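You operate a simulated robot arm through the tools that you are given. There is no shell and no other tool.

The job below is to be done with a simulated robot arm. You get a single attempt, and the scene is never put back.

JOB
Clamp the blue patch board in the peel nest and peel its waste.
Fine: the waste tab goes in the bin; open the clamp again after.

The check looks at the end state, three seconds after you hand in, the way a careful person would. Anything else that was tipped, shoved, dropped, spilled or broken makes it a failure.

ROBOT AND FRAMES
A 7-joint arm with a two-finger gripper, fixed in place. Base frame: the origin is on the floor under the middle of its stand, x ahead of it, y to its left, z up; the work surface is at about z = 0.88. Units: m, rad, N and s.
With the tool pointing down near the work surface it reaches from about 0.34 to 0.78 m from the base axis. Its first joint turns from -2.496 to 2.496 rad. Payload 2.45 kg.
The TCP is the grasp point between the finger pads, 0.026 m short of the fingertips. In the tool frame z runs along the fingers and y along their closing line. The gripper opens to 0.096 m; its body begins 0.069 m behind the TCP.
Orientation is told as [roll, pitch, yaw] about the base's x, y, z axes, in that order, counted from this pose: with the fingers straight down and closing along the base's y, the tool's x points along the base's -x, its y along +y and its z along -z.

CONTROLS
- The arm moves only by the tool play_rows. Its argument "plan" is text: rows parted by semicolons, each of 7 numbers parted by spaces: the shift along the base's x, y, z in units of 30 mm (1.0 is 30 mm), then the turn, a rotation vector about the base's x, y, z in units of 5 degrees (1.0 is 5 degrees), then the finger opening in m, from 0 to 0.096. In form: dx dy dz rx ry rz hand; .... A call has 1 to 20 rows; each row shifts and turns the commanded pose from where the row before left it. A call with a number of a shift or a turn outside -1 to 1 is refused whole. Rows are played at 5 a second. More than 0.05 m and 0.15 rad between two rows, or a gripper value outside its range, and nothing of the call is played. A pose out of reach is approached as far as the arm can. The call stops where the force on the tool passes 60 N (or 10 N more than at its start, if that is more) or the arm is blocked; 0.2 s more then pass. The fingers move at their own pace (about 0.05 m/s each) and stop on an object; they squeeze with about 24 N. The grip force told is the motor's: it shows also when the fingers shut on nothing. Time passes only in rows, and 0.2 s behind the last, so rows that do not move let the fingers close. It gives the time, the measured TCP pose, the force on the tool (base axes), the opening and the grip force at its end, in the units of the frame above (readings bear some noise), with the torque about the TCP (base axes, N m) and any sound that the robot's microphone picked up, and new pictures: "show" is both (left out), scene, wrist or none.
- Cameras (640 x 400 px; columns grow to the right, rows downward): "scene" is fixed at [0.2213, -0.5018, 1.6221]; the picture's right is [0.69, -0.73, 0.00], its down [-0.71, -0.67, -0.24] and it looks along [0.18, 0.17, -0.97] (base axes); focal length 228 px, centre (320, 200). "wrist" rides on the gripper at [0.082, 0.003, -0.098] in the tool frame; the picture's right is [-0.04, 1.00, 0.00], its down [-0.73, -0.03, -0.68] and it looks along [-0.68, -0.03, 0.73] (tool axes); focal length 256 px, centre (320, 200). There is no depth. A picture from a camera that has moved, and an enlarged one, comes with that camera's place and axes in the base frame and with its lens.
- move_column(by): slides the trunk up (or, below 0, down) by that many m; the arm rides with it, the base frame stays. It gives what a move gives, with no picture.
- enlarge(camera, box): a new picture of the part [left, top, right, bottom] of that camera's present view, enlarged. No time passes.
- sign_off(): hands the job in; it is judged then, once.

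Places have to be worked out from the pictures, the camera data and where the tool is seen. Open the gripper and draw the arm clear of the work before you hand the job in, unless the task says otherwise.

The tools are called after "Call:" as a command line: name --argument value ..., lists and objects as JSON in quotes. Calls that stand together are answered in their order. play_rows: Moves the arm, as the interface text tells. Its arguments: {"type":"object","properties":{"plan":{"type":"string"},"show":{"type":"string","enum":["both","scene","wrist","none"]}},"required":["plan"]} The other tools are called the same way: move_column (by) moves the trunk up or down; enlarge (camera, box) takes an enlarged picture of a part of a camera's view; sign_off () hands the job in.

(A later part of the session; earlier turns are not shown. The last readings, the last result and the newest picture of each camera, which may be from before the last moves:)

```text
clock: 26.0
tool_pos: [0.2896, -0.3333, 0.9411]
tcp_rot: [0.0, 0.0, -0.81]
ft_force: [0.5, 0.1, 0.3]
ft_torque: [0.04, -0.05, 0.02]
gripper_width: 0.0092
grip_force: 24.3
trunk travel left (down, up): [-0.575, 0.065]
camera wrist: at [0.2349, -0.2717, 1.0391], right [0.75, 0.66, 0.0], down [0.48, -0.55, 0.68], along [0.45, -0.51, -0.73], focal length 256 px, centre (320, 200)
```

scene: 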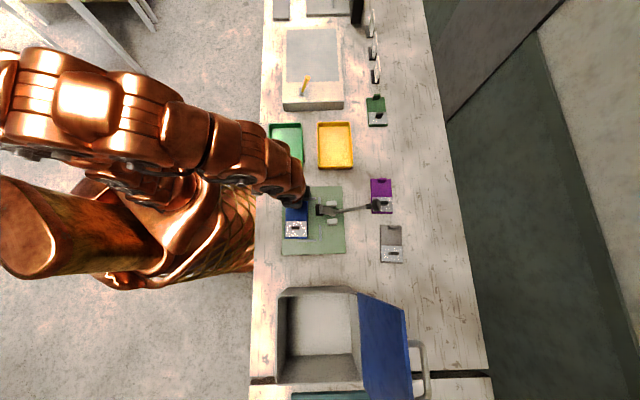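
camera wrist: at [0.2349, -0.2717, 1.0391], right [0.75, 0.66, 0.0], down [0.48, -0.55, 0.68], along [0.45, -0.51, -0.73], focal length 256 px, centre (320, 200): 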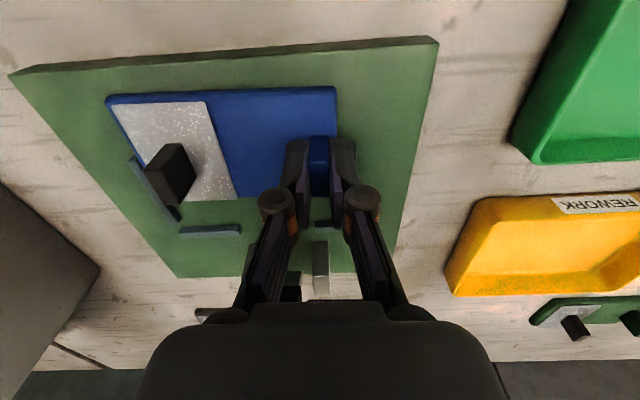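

Call:
enlarge --camera "wrist" --box '[80, 70, 370, 260]'

Call:
enlarge --camera "scene" --box '[270, 170, 366, 260]'

```text
2.11 times, centred on (225, 165) of wrist
camera zoom: at [0.2349, -0.2717, 1.0391], right [0.75, 0.66, 0.0], down [0.48, -0.55, 0.68], along [0.45, -0.51, -0.73], focal length 539 px, centre (520, 274)
```

zoom: 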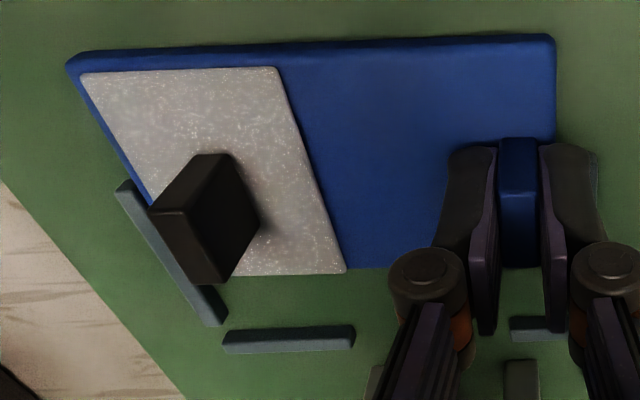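

```text
4.44 times, centred on (318, 215) of scene
camera zoom: at [0.2213, -0.5018, 1.6221], right [0.69, -0.73, 0.0], down [-0.71, -0.67, -0.24], along [0.18, 0.17, -0.97], focal length 1011 px, centre (329, 133)
```

zoom: 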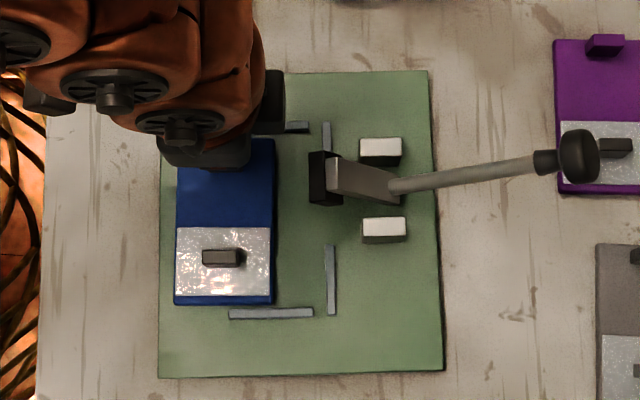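

The nest plate is turned about +1.8° relative to the board, so I turn the tool by that and lower a little more, then compare gaps again.

Call:
play_rows --plan "0 0 0 0 0 0.36 0.0; 0 0 -0.2 0 0 0 0.0; 0 0 0 0 0 0 0" --show "both"

Call:
enlarge --camera "wrist" --box '[80, 70, 370, 260]'

Call:
enlarge --camera "scene" --box '[270, 170, 366, 260]'

```text
clock: 26.8
tool_pos: [0.2894, -0.3331, 0.9356]
tcp_rot: [0.0, -0.003, -0.78]
ft_force: [1.8, -2.7, 21.4]
ft_torque: [-0.07, -0.03, 0.0]
gripper_width: 0.0094
grip_force: 24.5
trunk travel left (down, up): [-0.575, 0.065]
camera wrist: at [0.2334, -0.2736, 1.0335], right [0.73, 0.68, 0.0], down [0.5, -0.54, 0.68], along [0.46, -0.5, -0.73], focal length 256 px, centre (320, 200)
```

scene: 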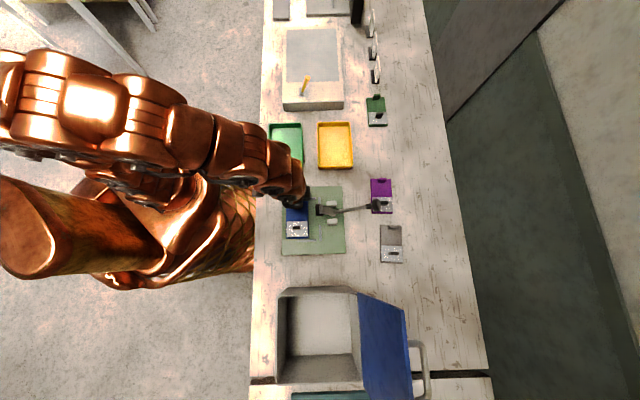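
wrist: 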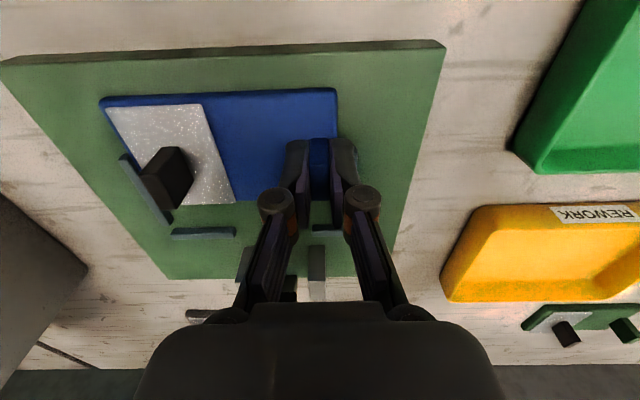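

```text
2.11 times, centred on (225, 165) of wrist
camera zoom: at [0.2334, -0.2736, 1.0335], right [0.73, 0.68, 0.0], down [0.5, -0.54, 0.68], along [0.46, -0.5, -0.73], focal length 539 px, centre (520, 274)
```

zoom: 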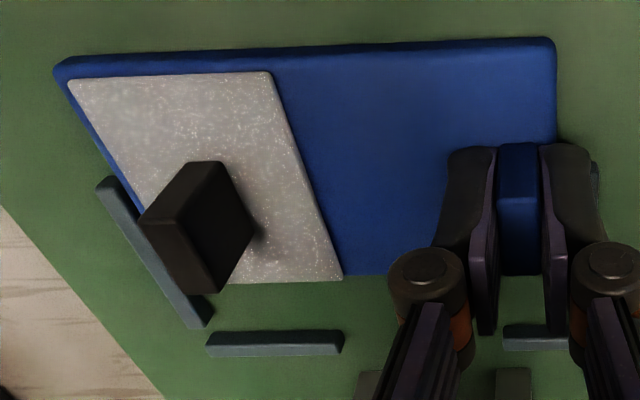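

```text
4.44 times, centred on (318, 215) of scene
camera zoom: at [0.2213, -0.5018, 1.6221], right [0.69, -0.73, 0.0], down [-0.71, -0.67, -0.24], along [0.18, 0.17, -0.97], focal length 1011 px, centre (329, 133)
```

zoom: 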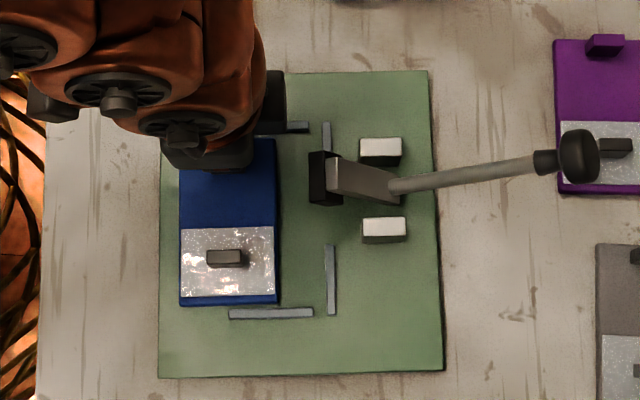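

Contact of ~21 N at TCP z 0.9356. I need to know whether that is the plate or a rail top, so I zoom in on the rail/board edges.

Call:
enlarge --camera "scene" --box '[288, 222, 328, 247]'

Call:
enlarge --camera "wrist" --box '[90, 130, 250, 250]'

Call:
enlarge --camera "wrist" --box '[280, 80, 380, 160]'

```text
16.00 times, centred on (308, 234) of scene
camera zoom: at [0.2213, -0.5018, 1.6221], right [0.69, -0.73, 0.0], down [-0.71, -0.67, -0.24], along [0.18, 0.17, -0.97], focal length 3640 px, centre (512, -352)
```

zoom: 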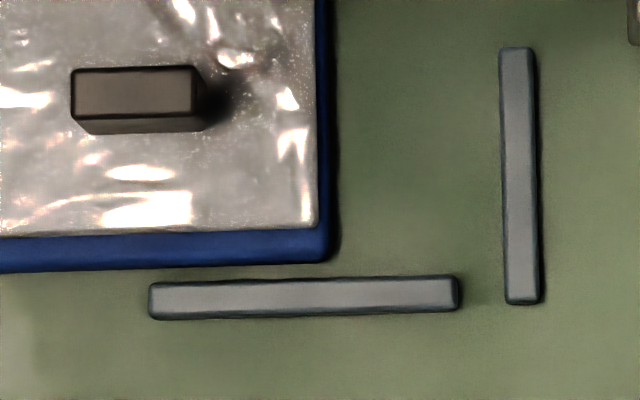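

```text
3.33 times, centred on (170, 190) of wrist
camera zoom: at [0.2334, -0.2736, 1.0335], right [0.73, 0.68, 0.0], down [0.5, -0.54, 0.68], along [0.46, -0.5, -0.73], focal length 853 px, centre (820, 233)
```

zoom: 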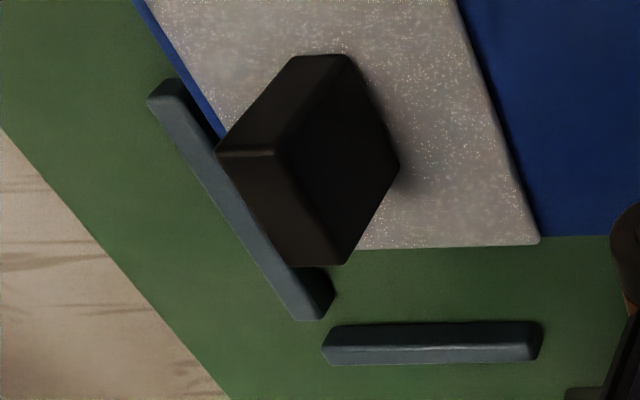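

```text
5.00 times, centred on (330, 120) of wrist
camera zoom: at [0.2334, -0.2736, 1.0335], right [0.73, 0.68, 0.0], down [0.5, -0.54, 0.68], along [0.46, -0.5, -0.73], focal length 1280 px, centre (270, 600)
```

zoom: 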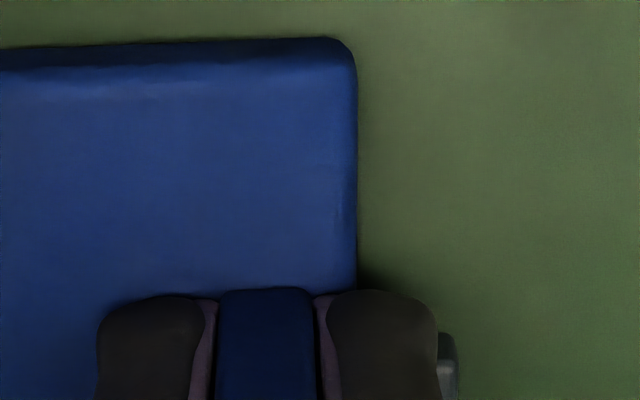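

The zoom shows the board sitting on the plate, parallel to the rails, ~3.6 mm from the lower rail and ~32 mm from the back rails. I raise 2 mm to unload, then slide +U' about 24 mm toward the back rails.

Call:
play_rows --plan "0 0 0.08 0 0 0 0.0; 0.142 -0.141 0 0 0 0 0.0; 0.142 -0.141 0 0 0 0 0.0; 0.142 -0.141 0 0 0 0 0.0; 0.142 -0.141 0 0 0 0 0.0; 0 0 0 0 0 0 0" --show "both"

Call:
enlarge --camera "scene" --box '[284, 190, 348, 250]'

Call:
enlarge --camera "wrist" --box '[90, 80, 390, 260]'

```text
clock: 28.2
tool_pos: [0.306, -0.3505, 0.937]
tcp_rot: [0.0, -0.002, -0.78]
ft_force: [0.2, -0.5, -0.1]
ft_torque: [0.02, -0.03, -0.01]
gripper_width: 0.0092
grip_force: 24.2
trunk travel left (down, up): [-0.575, 0.065]
camera wrist: at [0.2501, -0.29, 1.0347], right [0.73, 0.68, 0.0], down [0.5, -0.54, 0.68], along [0.46, -0.5, -0.73], focal length 256 px, centre (320, 200)
```

scene: 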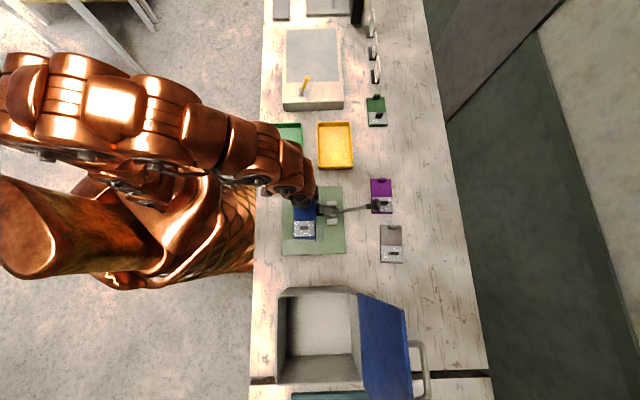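
wrist: 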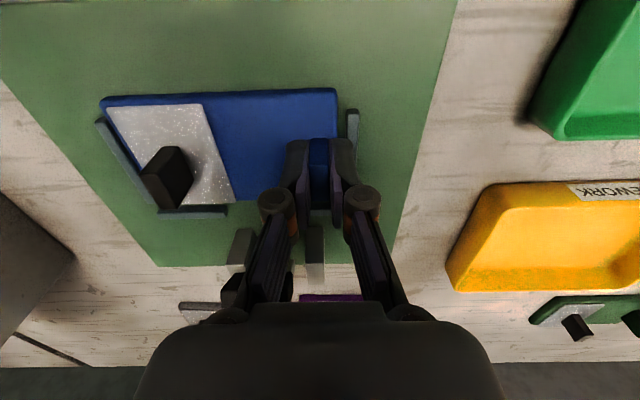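

```text
6.67 times, centred on (316, 220) of scene
camera zoom: at [0.2213, -0.5018, 1.6221], right [0.69, -0.73, 0.0], down [-0.71, -0.67, -0.24], along [0.18, 0.17, -0.97], focal length 1516 px, centre (347, 67)
```

zoom: 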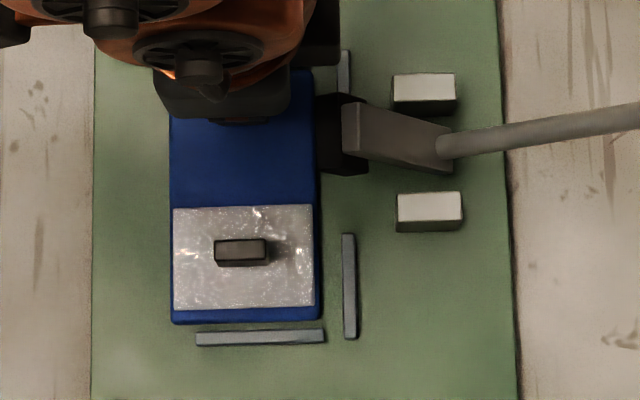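

```text
2.13 times, centred on (240, 170) of wrist
camera zoom: at [0.2501, -0.29, 1.0347], right [0.73, 0.68, 0.0], down [0.5, -0.54, 0.68], along [0.46, -0.5, -0.73], focal length 546 px, centre (491, 264)
```

zoom: 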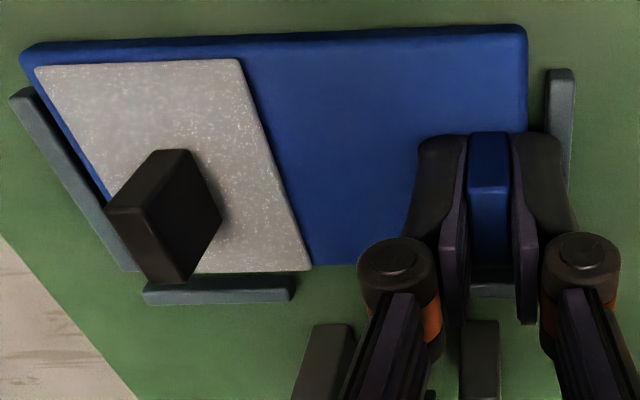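

About 9–10 mm remain to the back rails, no contact force. I slide 7 mm more.

Call:
play_rows --plan "0.083 -0.082 0 0 0 0 0.0; 0.083 -0.082 0 0 0 0 0.0; 0 0 0 0 0 0 0" --show "both"

Call:
enlarge --camera "scene" --box '[296, 200, 344, 250]'

Call:
enlarge --camera "wrist" --box '[90, 80, 390, 260]'

```text
clock: 29.0
tool_pos: [0.3122, -0.3557, 0.9372]
tcp_rot: [0.001, 0.0, -0.78]
ft_force: [0.2, -0.3, -0.5]
ft_torque: [0.0, -0.02, 0.03]
gripper_width: 0.0092
grip_force: 24.2
trunk travel left (down, up): [-0.575, 0.065]
camera wrist: at [0.2556, -0.2949, 1.0347], right [0.73, 0.68, 0.0], down [0.5, -0.54, 0.68], along [0.46, -0.5, -0.73], focal length 256 px, centre (320, 200)
```

scene: 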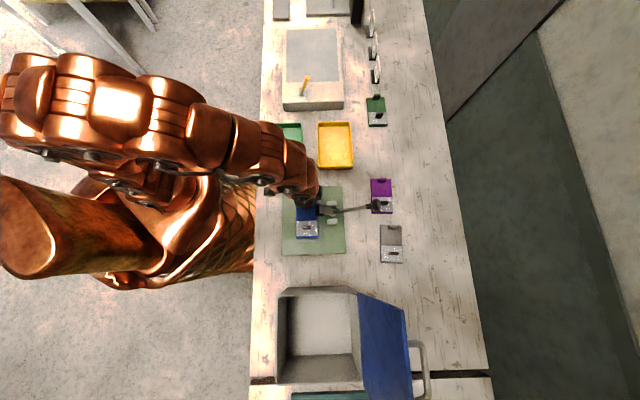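
wrist: 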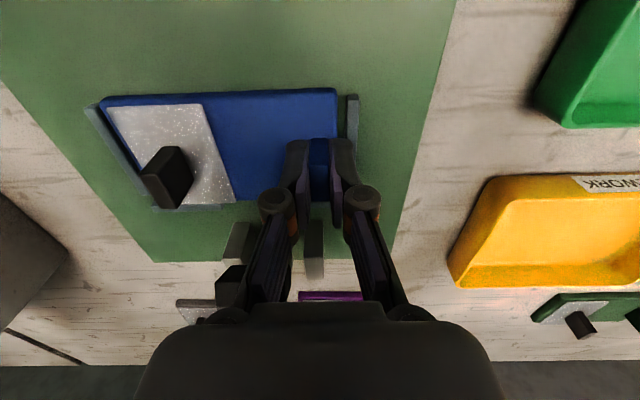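

```text
8.00 times, centred on (320, 225) of scene
camera zoom: at [0.2213, -0.5018, 1.6221], right [0.69, -0.73, 0.0], down [-0.71, -0.67, -0.24], along [0.18, 0.17, -0.97], focal length 1820 px, centre (320, 0)
```

zoom: 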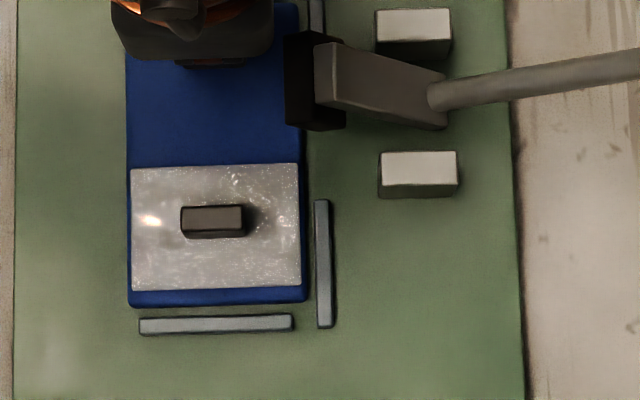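

```text
2.13 times, centred on (240, 170) of wrist
camera zoom: at [0.2556, -0.2949, 1.0347], right [0.73, 0.68, 0.0], down [0.5, -0.54, 0.68], along [0.46, -0.5, -0.73], focal length 546 px, centre (491, 264)
```

zoom: 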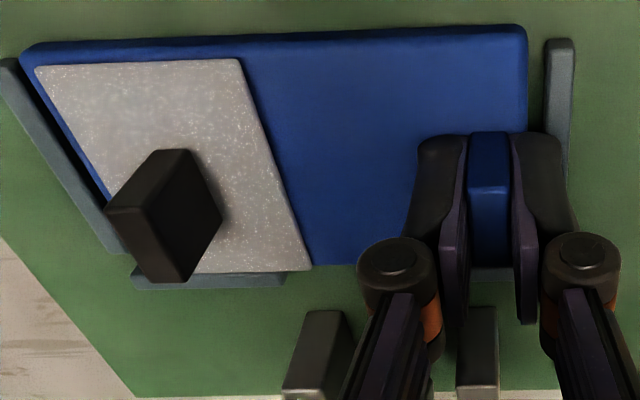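

~3.5 mm gap to the back rails remains and the board is centred between the end rails. I nudge 3 mm more and look at the force.

Call:
play_rows --plan "0.036 -0.035 0 0 0 0 0.0; 0.036 -0.035 0 0 0 0 0.0; 0 0 0 0 0 0 0" --show "none"

Call:
enlarge --camera "scene" --box '[296, 200, 344, 250]'

```text
clock: 29.8
tool_pos: [0.3141, -0.3574, 0.9368]
tcp_rot: [0.001, 0.0, -0.781]
ft_force: [-0.2, 1.2, 0.1]
ft_torque: [0.02, 0.02, -0.04]
gripper_width: 0.009
grip_force: 24.0
trunk travel left (down, up): [-0.575, 0.065]
```

```text
8.00 times, centred on (320, 225) of scene
camera zoom: at [0.2213, -0.5018, 1.6221], right [0.69, -0.73, 0.0], down [-0.71, -0.67, -0.24], along [0.18, 0.17, -0.97], focal length 1820 px, centre (320, 0)
```

zoom: 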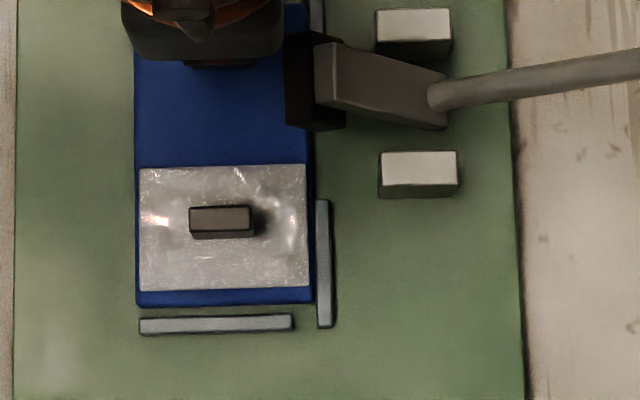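

Now touching within a millimetre. Lower the last 1.5 mm onto the plate and release by opening slightly.

Call:
play_rows --plan "0.015 -0.015 -0.05 0 0 0 0.0; 0 0 0 0 0 0 0.0; 0 0 0 0 0 0 0.035; 0 0 0 0 0 0 0.035; 0 0 0 0 0 0 0.035" --show "wrist"

Call:
enlarge --camera "scene" --box '[296, 200, 344, 250]'

```text
clock: 31.0
tool_pos: [0.3137, -0.3577, 0.9354]
tcp_rot: [-0.001, 0.0, -0.781]
ft_force: [-0.1, 0.7, 2.5]
ft_torque: [0.04, 0.03, 0.04]
gripper_width: 0.0355
grip_force: 0.1
trunk travel left (down, up): [-0.575, 0.065]
camera wrist: at [0.2575, -0.2981, 1.0329], right [0.73, 0.68, 0.0], down [0.5, -0.54, 0.68], along [0.46, -0.5, -0.73], focal length 256 px, centre (320, 200)
```

wrist: 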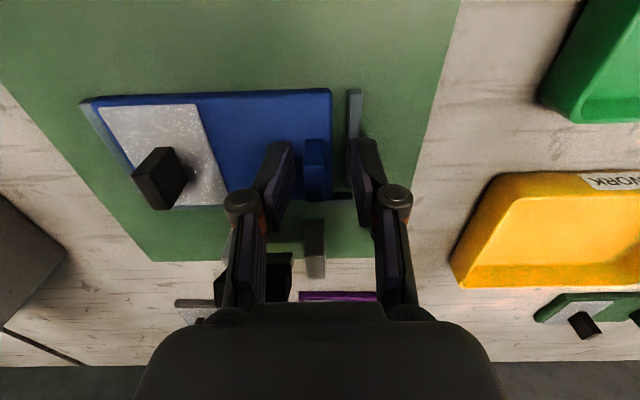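

```text
8.00 times, centred on (320, 225) of scene
camera zoom: at [0.2213, -0.5018, 1.6221], right [0.69, -0.73, 0.0], down [-0.71, -0.67, -0.24], along [0.18, 0.17, -0.97], focal length 1820 px, centre (320, 0)
```

zoom: 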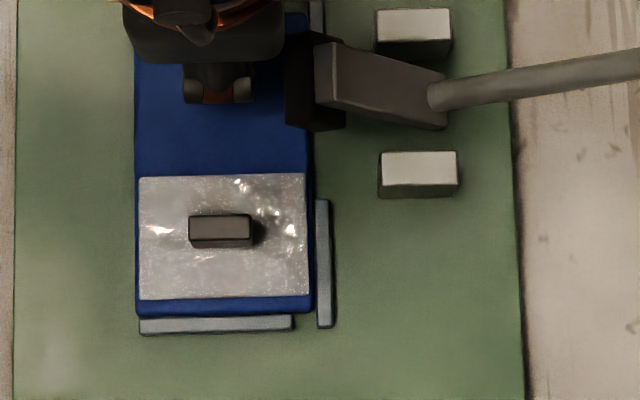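

The release nudged the board ~4 mm onto the lower end rail; it now rests against both that rail and the back rails, fully in the pocket. I lift straight up and look at it.

Call:
play_rows --plan "0 0 0.4 0 0 0 0.035; 0 0 0.8 0 0 0 0.035; 0 0 1 0 0 0 0.035; 0 0 1 0 0 0 0.035; 0 0 1 0 0 0 0.035; 0 0 0 0 0 0 0.06" --show "both"

Call:
enlarge --camera "wrist" --box '[120, 40, 400, 260]'

Call:
enlarge --camera "scene" --box '[280, 180, 400, 255]'

```text
clock: 32.4
tool_pos: [0.3155, -0.3591, 1.0625]
tcp_rot: [0.001, -0.001, -0.781]
ft_force: [0.1, 0.4, 0.4]
ft_torque: [0.02, -0.01, 0.01]
gripper_width: 0.0598
grip_force: 0.1
trunk travel left (down, up): [-0.575, 0.065]
camera wrist: at [0.2589, -0.299, 1.1602], right [0.73, 0.68, 0.0], down [0.5, -0.54, 0.68], along [0.46, -0.5, -0.73], focal length 256 px, centre (320, 200)
```

scene: 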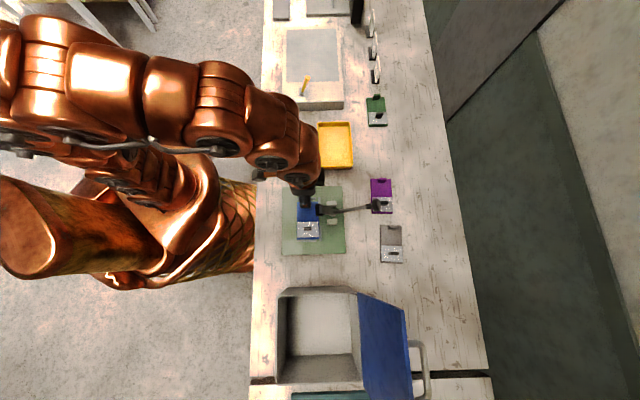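
wrist: 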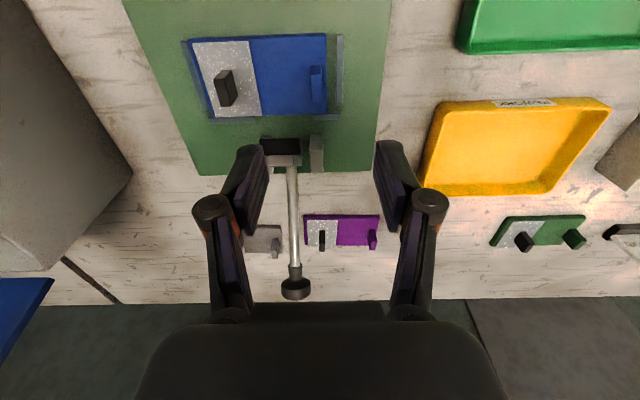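

```text
1.82 times, centred on (260, 150) of wrist
camera zoom: at [0.2589, -0.299, 1.1602], right [0.73, 0.68, 0.0], down [0.5, -0.54, 0.68], along [0.46, -0.5, -0.73], focal length 465 px, centre (429, 291)
```

zoom: 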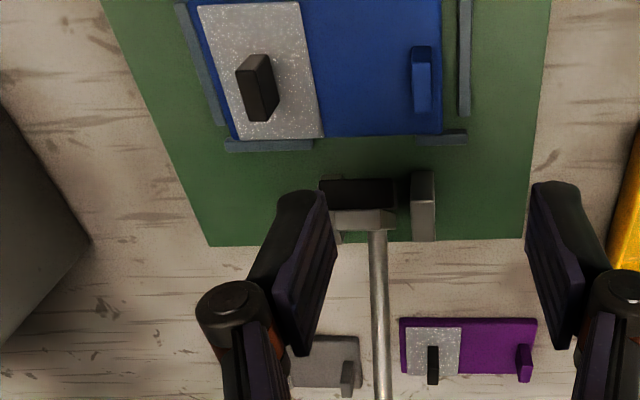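

```text
5.33 times, centred on (340, 218) of scene
camera zoom: at [0.2213, -0.5018, 1.6221], right [0.69, -0.73, 0.0], down [-0.71, -0.67, -0.24], along [0.18, 0.17, -0.97], focal length 1213 px, centre (213, 107)
```

zoom: 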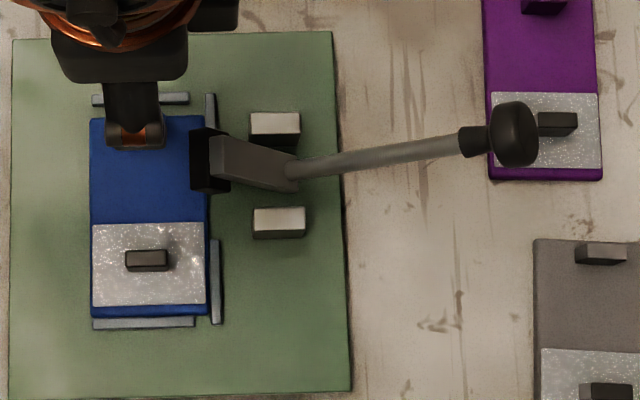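

Board is fully seated between rails. The knob triangulates to U'≈0.669, V'≈-0.068, z≈1.014; pivot about (0.56, z 0.93). I move above the knob with fingers open 0.06, closing line across the lever.

Call:
play_rows --plan "0.4655 -0.667 0.2 0 0 0 0.06; 0.4655 -0.667 0.2 0 0 0 0.06; 0.4655 -0.667 0.2 0 0 0 0.06; 0.4655 -0.667 0.15 0 0 0 0.06; 0.4655 -0.667 0 0 0 0 0.06; 0.4655 -0.667 0 0 0 0 0.06; 0.4655 -0.667 0 0 0 0 0.06; 0.4655 -0.667 0 0 0 0 0.06; 0 0 0 0 0 0 0.06" --show "both"

Call:
enlarge --camera "wrist" --box '[220, 80, 420, 240]'

```text
clock: 34.4
tool_pos: [0.427, -0.5189, 1.0831]
tcp_rot: [0.0, 0.0, -0.779]
ft_force: [0.2, -0.7, 0.3]
ft_torque: [-0.03, -0.02, -0.03]
gripper_width: 0.0597
grip_force: 0.1
trunk travel left (down, up): [-0.575, 0.065]
camera wrist: at [0.3705, -0.4593, 1.1808], right [0.73, 0.68, 0.0], down [0.5, -0.54, 0.68], along [0.46, -0.5, -0.73], focal length 256 px, centre (320, 200)
```

scene: 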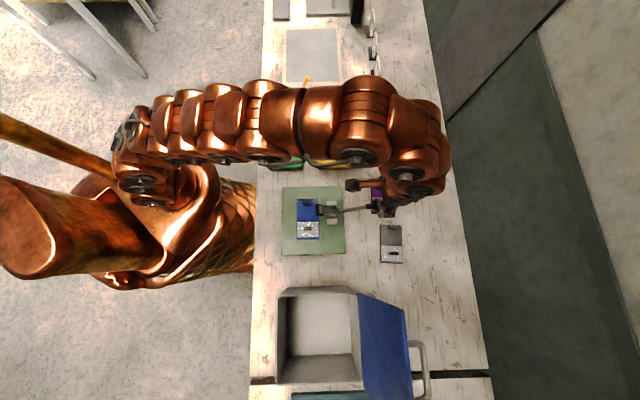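
wrist: 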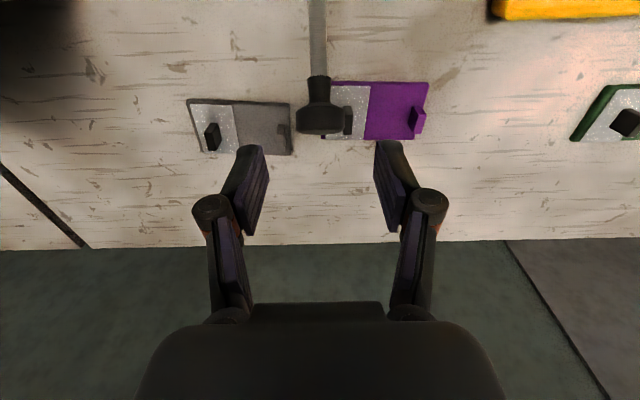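

```text
2.50 times, centred on (320, 160) of wrist
camera zoom: at [0.3705, -0.4593, 1.1808], right [0.73, 0.68, 0.0], down [0.5, -0.54, 0.68], along [0.46, -0.5, -0.73], focal length 640 px, centre (320, 300)
```

zoom: 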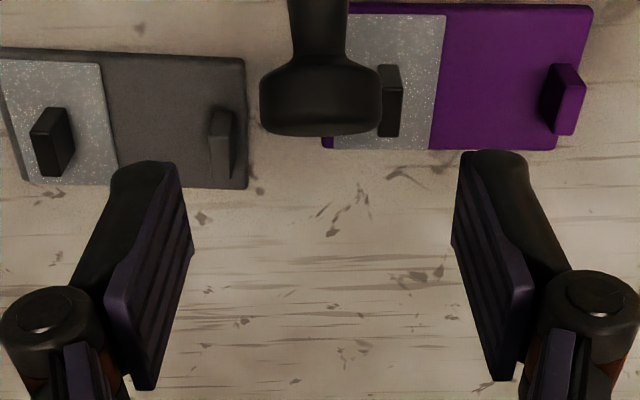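

The knob (≈34 mm wide) is centred in V' between the fingers. I descend to z≈1.012 around it.

Call:
play_rows --plan "0 0 -0.47 0 0 0 0.06; 0 0 -0.47 0 0 0 0.06; 0 0 -0.47 0 0 0 0.06; 0 0 -0.47 0 0 0 0.06; 0 0 -0.47 0 0 0 0.06; 0 0 0 0 0 0 0.06" --show "both"

Call:
enlarge --camera "wrist" --box '[220, 100, 420, 260]'

```text
clock: 35.8
tool_pos: [0.4255, -0.5188, 1.0138]
tcp_rot: [-0.001, -0.001, -0.781]
ft_force: [-0.1, 0.3, -0.9]
ft_torque: [0.01, -0.03, 0.02]
gripper_width: 0.0601
grip_force: 0.0
trunk travel left (down, up): [-0.575, 0.065]
camera wrist: at [0.3698, -0.459, 1.111], right [0.73, 0.68, 0.0], down [0.5, -0.54, 0.68], along [0.46, -0.5, -0.73], focal length 256 px, centre (320, 200)
```

scene: 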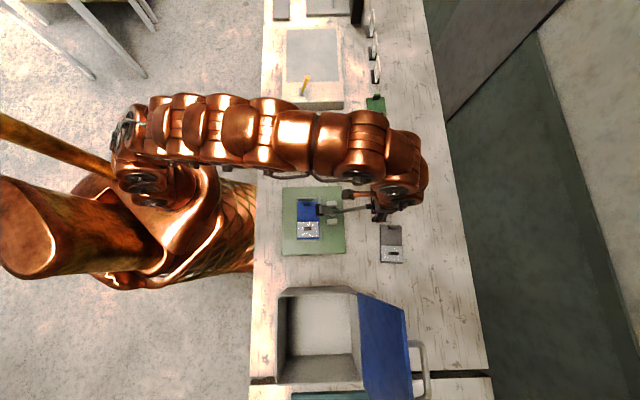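
wrist: 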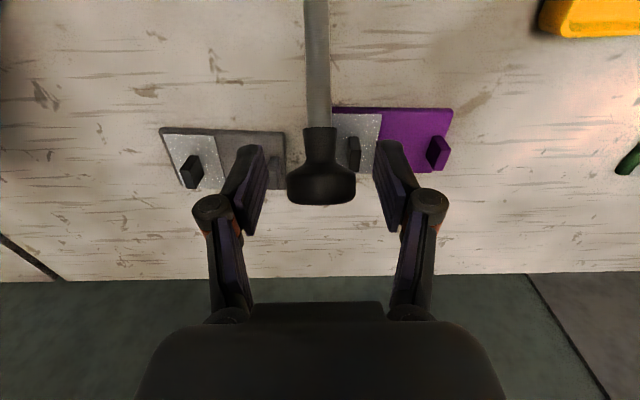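

```text
2.50 times, centred on (320, 180) of wrist
camera zoom: at [0.3698, -0.459, 1.111], right [0.73, 0.68, 0.0], down [0.5, -0.54, 0.68], along [0.46, -0.5, -0.73], focal length 640 px, centre (320, 250)
```

zoom: 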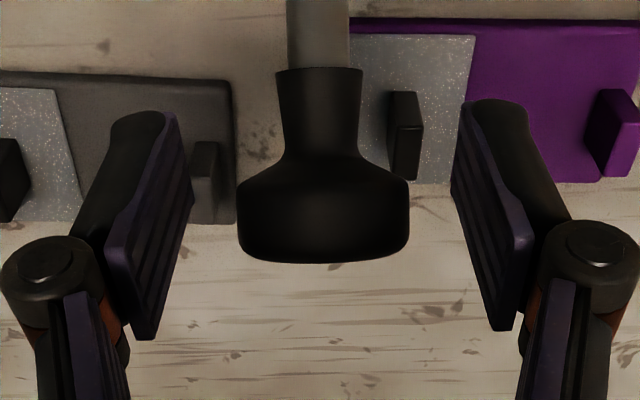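

The knob cap sits right at the TCP between the pads. Close on it.

Call:
play_rows --plan "0 0 0 0 0 0 0.0; 0 0 0 0 0 0 0.0; 0 0 0 0 0 0 0.0; 0 0 0 0 0 0 0.0" --show "wrist"

```text
clock: 36.8
tool_pos: [0.4268, -0.518, 1.0138]
tcp_rot: [0.001, 0.0, -0.78]
ft_force: [2.9, 1.5, 1.5]
ft_torque: [0.05, -0.04, -0.03]
gripper_width: 0.0319
grip_force: 44.8
trunk travel left (down, up): [-0.575, 0.065]
camera wrist: at [0.3702, -0.4586, 1.1112], right [0.73, 0.68, 0.0], down [0.5, -0.54, 0.68], along [0.46, -0.5, -0.73], focal length 256 px, centre (320, 200)
```

wrist: 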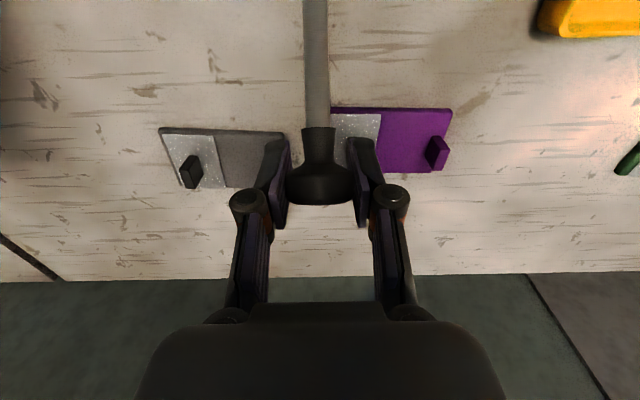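

Knob held. I start the closing arc (knob up and toward the robot) with two small 5° steps and check the forces.

Call:
play_rows --plan "-0.189 0.188 0.31 0 0 0 0.0; -0.201 0.199 0.28 0 0 0 0.0; 0 0 0 0 0 0 0.0" --show "wrist"

```text
clock: 37.6
tool_pos: [0.4147, -0.5058, 1.0299]
tcp_rot: [-0.001, 0.001, -0.78]
ft_force: [9.6, -3.5, -1.2]
ft_torque: [-0.43, -0.49, 0.08]
gripper_width: 0.0322
grip_force: 45.2
trunk travel left (down, up): [-0.575, 0.065]
camera wrist: at [0.3587, -0.4472, 1.1286], right [0.73, 0.68, 0.0], down [0.5, -0.54, 0.68], along [0.46, -0.5, -0.73], focal length 256 px, centre (320, 200)
```

wrist: 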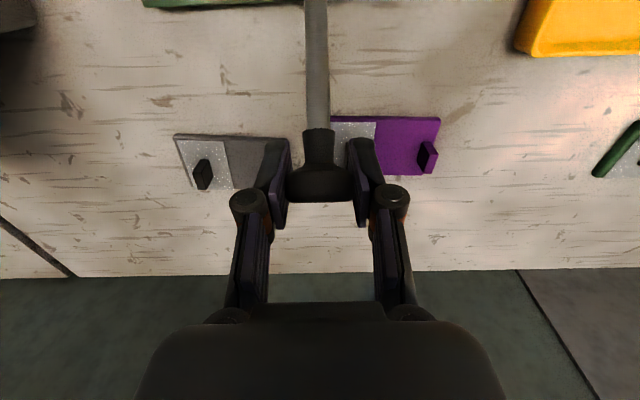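

The lever is following (about 9 N resistance, some torsion in the grip). I continue the arc four more 5° steps.

Call:
play_rows --plan "-0.218 0.216 0.253 0 0 0 0.0; -0.232 0.230 0.223 0 0 0 0.0; -0.246 0.244 0.197 0 0 0 0.0; -0.258 0.256 0.163 0 0 0 0.0; 0 0 0 0 0 0 0.0" --show "both"

```text
clock: 38.8
tool_pos: [0.3872, -0.478, 1.0572]
tcp_rot: [0.001, -0.001, -0.783]
ft_force: [6.3, -8.0, 8.1]
ft_torque: [-0.54, -0.59, -0.1]
gripper_width: 0.0323
grip_force: 44.9
trunk travel left (down, up): [-0.575, 0.065]
camera wrist: at [0.33, -0.4182, 1.1542], right [0.73, 0.68, 0.0], down [0.5, -0.54, 0.68], along [0.46, -0.5, -0.73], focal length 256 px, centre (320, 200)
```

scene: 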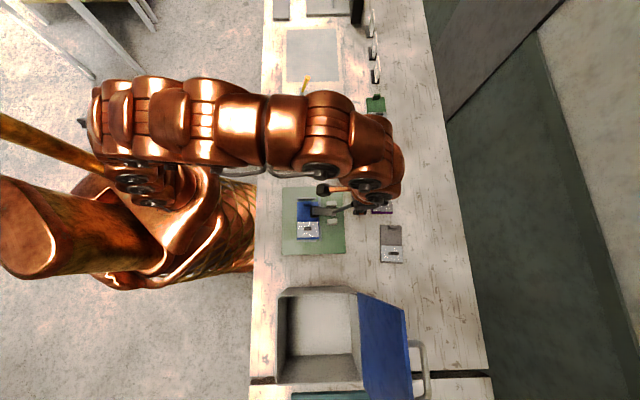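
wrist: 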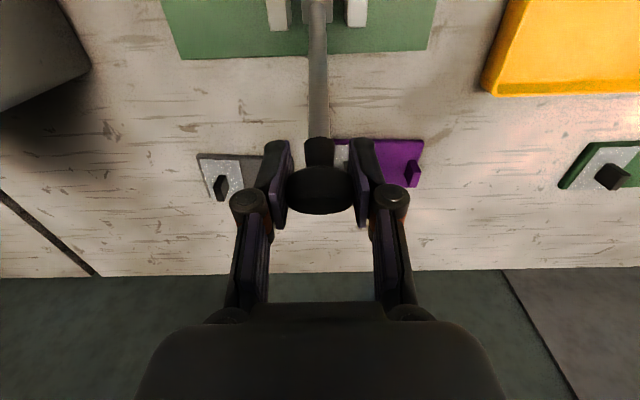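

Continuing: forces are modest (≈10 N). Three more steps, with slight extra height since the lever pushes up a little.

Call:
play_rows --plan "-0.265 0.263 0.2 0 0 0 0.0; -0.275 0.272 0.13 0 0 0 0.0; -0.277 0.275 0.07 0 0 0 0.0; 0 0 0 0 0 0 0.0" --show "both"

Call:
enlarge --camera "scene" --box '[280, 180, 400, 255]'

```text
clock: 39.8
tool_pos: [0.3627, -0.453, 1.0683]
tcp_rot: [-0.001, 0.001, -0.778]
ft_force: [-1.2, -10.4, 0.6]
ft_torque: [-0.58, -0.6, 0.04]
gripper_width: 0.032
grip_force: 44.7
trunk travel left (down, up): [-0.575, 0.065]
camera wrist: at [0.3055, -0.3937, 1.1659], right [0.73, 0.68, 0.0], down [0.5, -0.54, 0.68], along [0.46, -0.5, -0.73], focal length 256 px, centre (320, 200)
```

scene: 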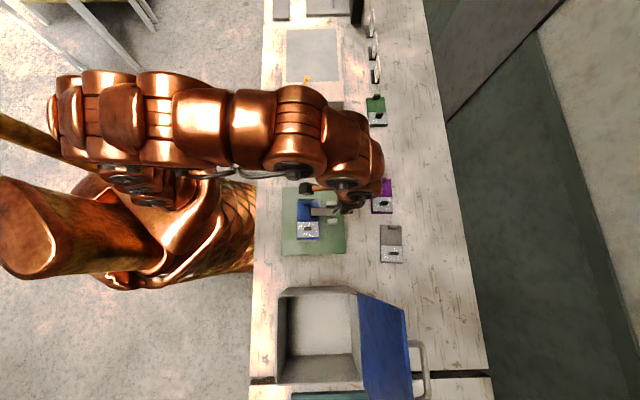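
wrist: 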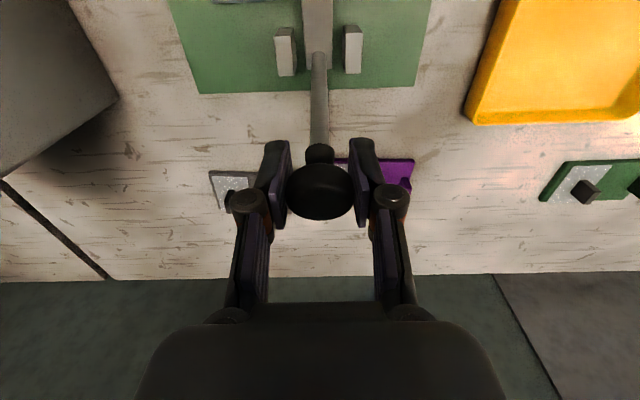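

```text
5.33 times, centred on (340, 218) of scene
camera zoom: at [0.2213, -0.5018, 1.6221], right [0.69, -0.73, 0.0], down [-0.71, -0.67, -0.24], along [0.18, 0.17, -0.97], focal length 1213 px, centre (213, 107)
```

zoom: 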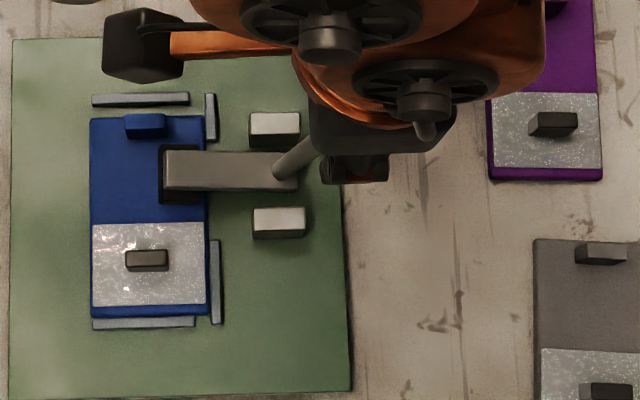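

The clamp arm is now nearly down over the board, clear of the film. Two more steps with a slight −V' correction for the side force.

Call:
play_rows --plan "-0.298 0.263 0.03 0 0 0 0.0; -0.301 0.265 0.0 0 0 0 0.0; 0 0 0 0 0 0 0.0" --show "both"

Call:
enlarge --camera "scene" --box '[280, 180, 400, 255]'

```text
clock: 40.6
tool_pos: [0.3428, -0.4362, 1.0684]
tcp_rot: [-0.001, 0.0, -0.781]
ft_force: [0.7, 1.9, 14.6]
ft_torque: [-0.41, -0.52, 0.06]
gripper_width: 0.0322
grip_force: 44.5
trunk travel left (down, up): [-0.575, 0.065]
camera wrist: at [0.2875, -0.376, 1.1674], right [0.73, 0.68, 0.0], down [0.5, -0.54, 0.68], along [0.46, -0.5, -0.73], focal length 256 px, centre (320, 200)
```

scene: 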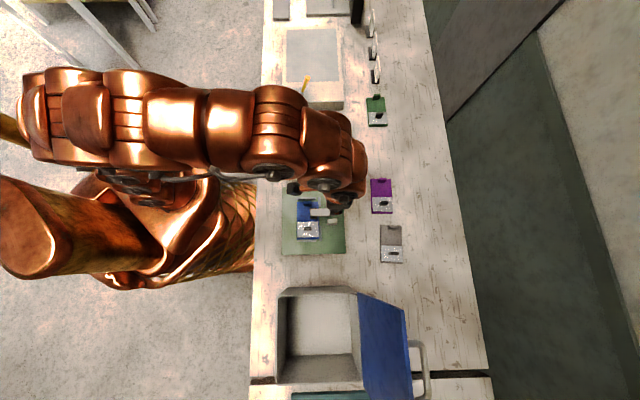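
wrist: 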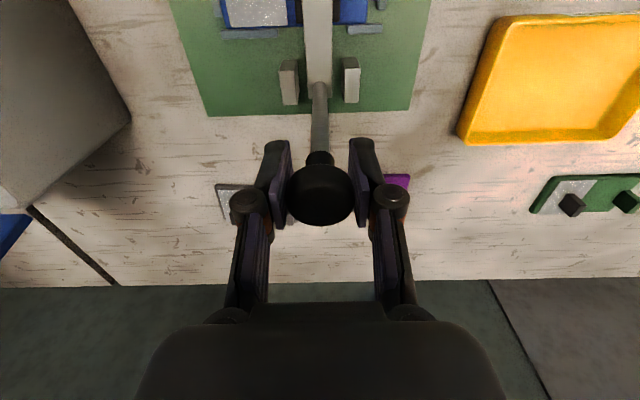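

```text
5.33 times, centred on (340, 218) of scene
camera zoom: at [0.2213, -0.5018, 1.6221], right [0.69, -0.73, 0.0], down [-0.71, -0.67, -0.24], along [0.18, 0.17, -0.97], focal length 1213 px, centre (213, 107)
```

zoom: 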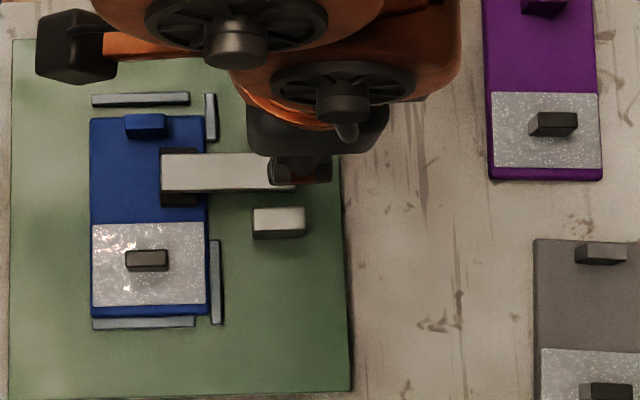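

Lever is around vertical; the tool is being pushed up so I raise slightly and go one more 5° step.

Call:
play_rows --plan "0 0 0.06 0 0 0 0.0; -0.14 0.139 0.0 0 0 0 0.0; -0.14 0.139 -0.02 0 0 0 0.0; 0 0 0 0 0 0 0.0" --show "both"

Call:
enlarge --camera "scene" --box '[280, 180, 400, 255]'

```text
clock: 41.6
tool_pos: [0.3372, -0.4297, 1.0707]
tcp_rot: [0.0, -0.001, -0.781]
ft_force: [12.1, 2.6, -5.6]
ft_torque: [-0.93, -0.97, 0.12]
gripper_width: 0.0319
grip_force: 45.4
trunk travel left (down, up): [-0.575, 0.065]
camera wrist: at [0.281, -0.3695, 1.1675], right [0.73, 0.68, 0.0], down [0.5, -0.54, 0.68], along [0.46, -0.5, -0.73], focal length 256 px, centre (320, 200)
```

scene: 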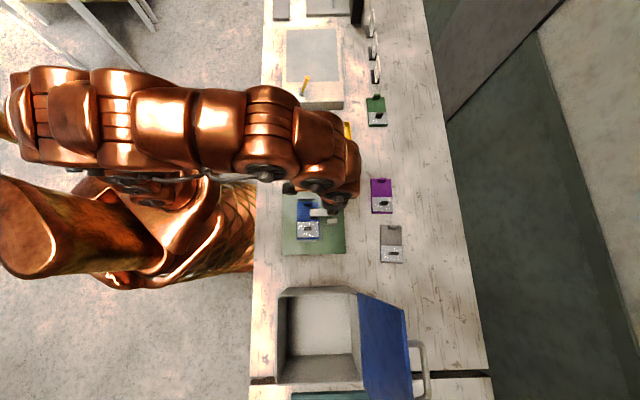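
wrist: 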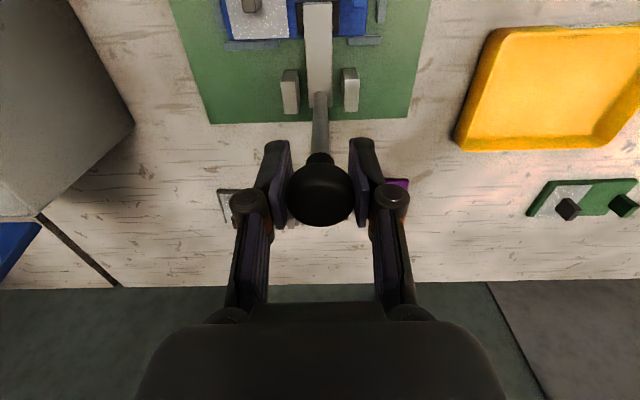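

```text
5.33 times, centred on (340, 218) of scene
camera zoom: at [0.2213, -0.5018, 1.6221], right [0.69, -0.73, 0.0], down [-0.71, -0.67, -0.24], along [0.18, 0.17, -0.97], focal length 1213 px, centre (213, 107)
```

zoom: 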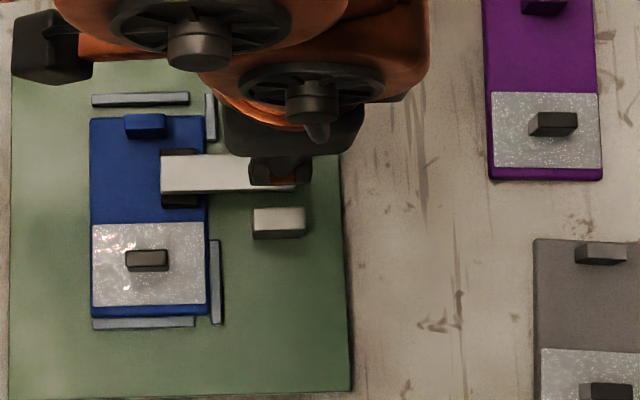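

Torque is rising (about 1.3 N·m), possibly pad contact. I push ~4 mm more to see whether the lever stops or snaps.

Call:
play_rows --plan "-0.05 0.045 -0.01 0 0 0 0.0; -0.05 0.045 -0.01 0 0 0 0.0; 0 0 0 0 0 0 0.0" --show "wrist"

Call:
enlarge --camera "scene" --box '[295, 195, 345, 230]'

```text
clock: 42.4
tool_pos: [0.3352, -0.427, 1.0693]
tcp_rot: [0.001, -0.005, -0.78]
ft_force: [33.6, -6.8, 9.0]
ft_torque: [-0.56, -0.74, 0.05]
gripper_width: 0.032
grip_force: 44.8
trunk travel left (down, up): [-0.575, 0.065]
camera wrist: at [0.279, -0.3675, 1.1673], right [0.73, 0.68, 0.0], down [0.5, -0.53, 0.68], along [0.46, -0.5, -0.73], focal length 256 px, centre (320, 200)
```

wrist: 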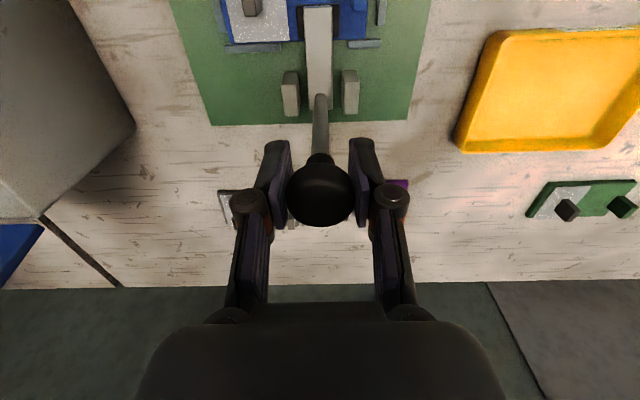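

```text
11.43 times, centred on (320, 212) of scene
camera zoom: at [0.2213, -0.5018, 1.6221], right [0.69, -0.73, 0.0], down [-0.71, -0.67, -0.24], along [0.18, 0.17, -0.97], focal length 2600 px, centre (320, 57)
```

zoom: 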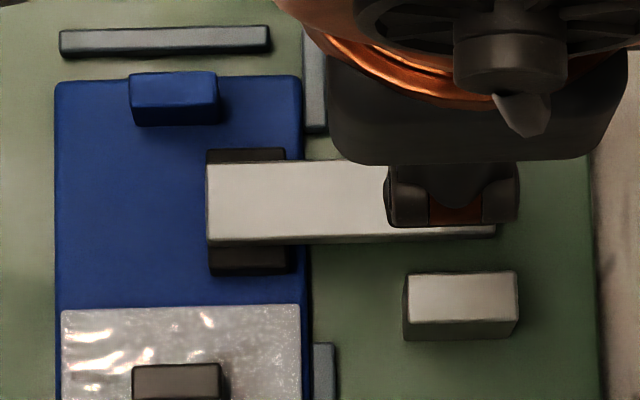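

A firm stop (~29 N at the knob): the pad is flat on the board. I relieve the side force and press ~2 mm further to see if a latch clicks.

Call:
play_rows --plan "0.023 0.024 0 0 0 0 0.0; -0.03 0.03 0 0 0 0 0.0; -0.03 0.03 0 0 0 0 0.0; 0 0 0 0 0 0 0.0" --show "scene"

Call:
enlarge --camera "scene" --box '[295, 195, 345, 230]'

```text
clock: 43.4
tool_pos: [0.3328, -0.4257, 1.0685]
tcp_rot: [-0.001, 0.002, -0.779]
ft_force: [32.1, -19.0, 8.1]
ft_torque: [-0.21, -0.1, 0.0]
gripper_width: 0.0317
grip_force: 45.0
trunk travel left (down, up): [-0.575, 0.065]
```

scene: 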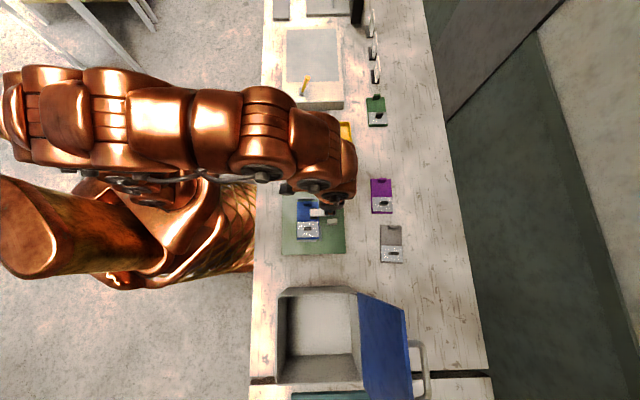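

```text
11.43 times, centred on (320, 212) of scene
camera zoom: at [0.2213, -0.5018, 1.6221], right [0.69, -0.73, 0.0], down [-0.71, -0.67, -0.24], along [0.18, 0.17, -0.97], focal length 2600 px, centre (320, 57)
```

zoom: 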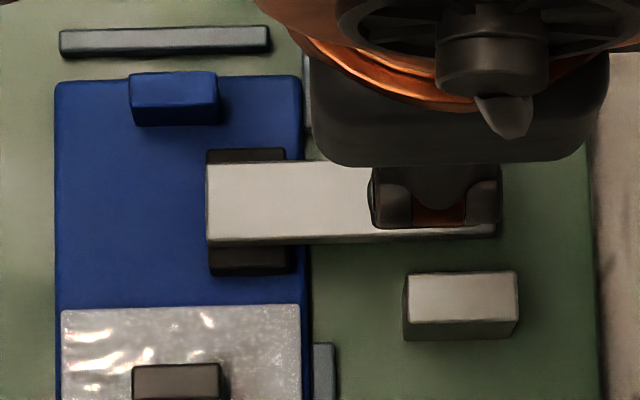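

At the stop; arm flat on the board. I ease back 3 mm to unload, then open the fingers and watch whether the clamp holds.

Call:
play_rows --plan "0.03 -0.03 0 0 0 0 0.0; 0.03 -0.03 0 0 0 0 0.0; 0 0 0 0 0 0 0.0" --show "none"

Call:
play_rows --plan "0 0 0 0 0 0 0.06; 0 0 0 0 0 0 0.06; 0 0 0 0 0 0 0.06; 0 0 0 0 0 0 0.06" --show "both"

Call:
enlarge --camera "scene" --box '[295, 195, 345, 230]'

```text
clock: 44.2
tool_pos: [0.3324, -0.4258, 1.0686]
tcp_rot: [0.0, 0.005, -0.78]
ft_force: [14.8, -0.6, -7.2]
ft_torque: [0.6, 0.57, 0.04]
gripper_width: 0.0319
grip_force: 44.9
trunk travel left (down, up): [-0.575, 0.065]
```

```text
clock: 45.2
tool_pos: [0.3332, -0.4261, 1.0689]
tcp_rot: [0.001, -0.001, -0.78]
ft_force: [-0.1, 0.4, 1.0]
ft_torque: [-0.01, 0.01, 0.02]
gripper_width: 0.06
grip_force: 0.0
trunk travel left (down, up): [-0.575, 0.065]
camera wrist: at [0.2769, -0.3662, 1.1677], right [0.73, 0.68, 0.0], down [0.5, -0.54, 0.68], along [0.46, -0.5, -0.73], focal length 256 px, centre (320, 200)
```

scene: 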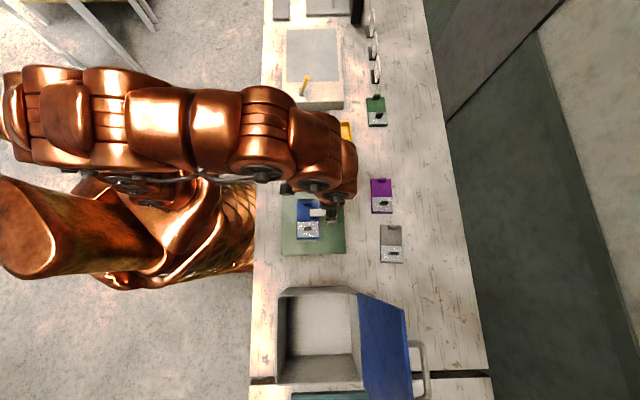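
wrist: 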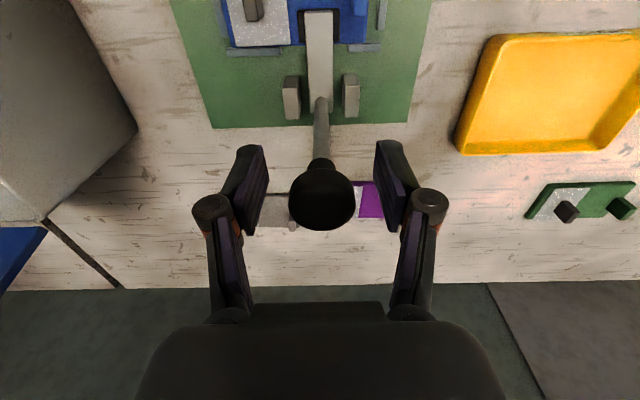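

```text
11.43 times, centred on (320, 212) of scene
camera zoom: at [0.2213, -0.5018, 1.6221], right [0.69, -0.73, 0.0], down [-0.71, -0.67, -0.24], along [0.18, 0.17, -0.97], focal length 2600 px, centre (320, 57)
```

zoom: 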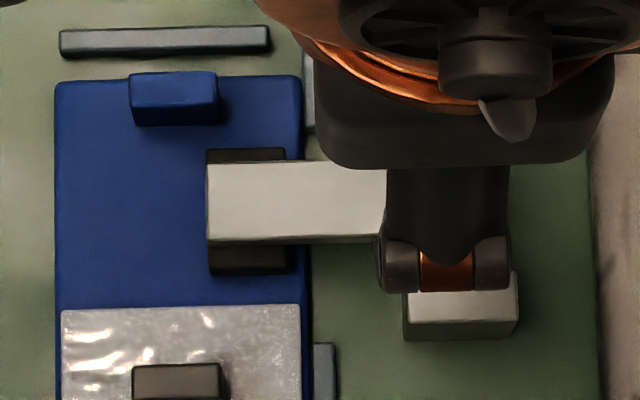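

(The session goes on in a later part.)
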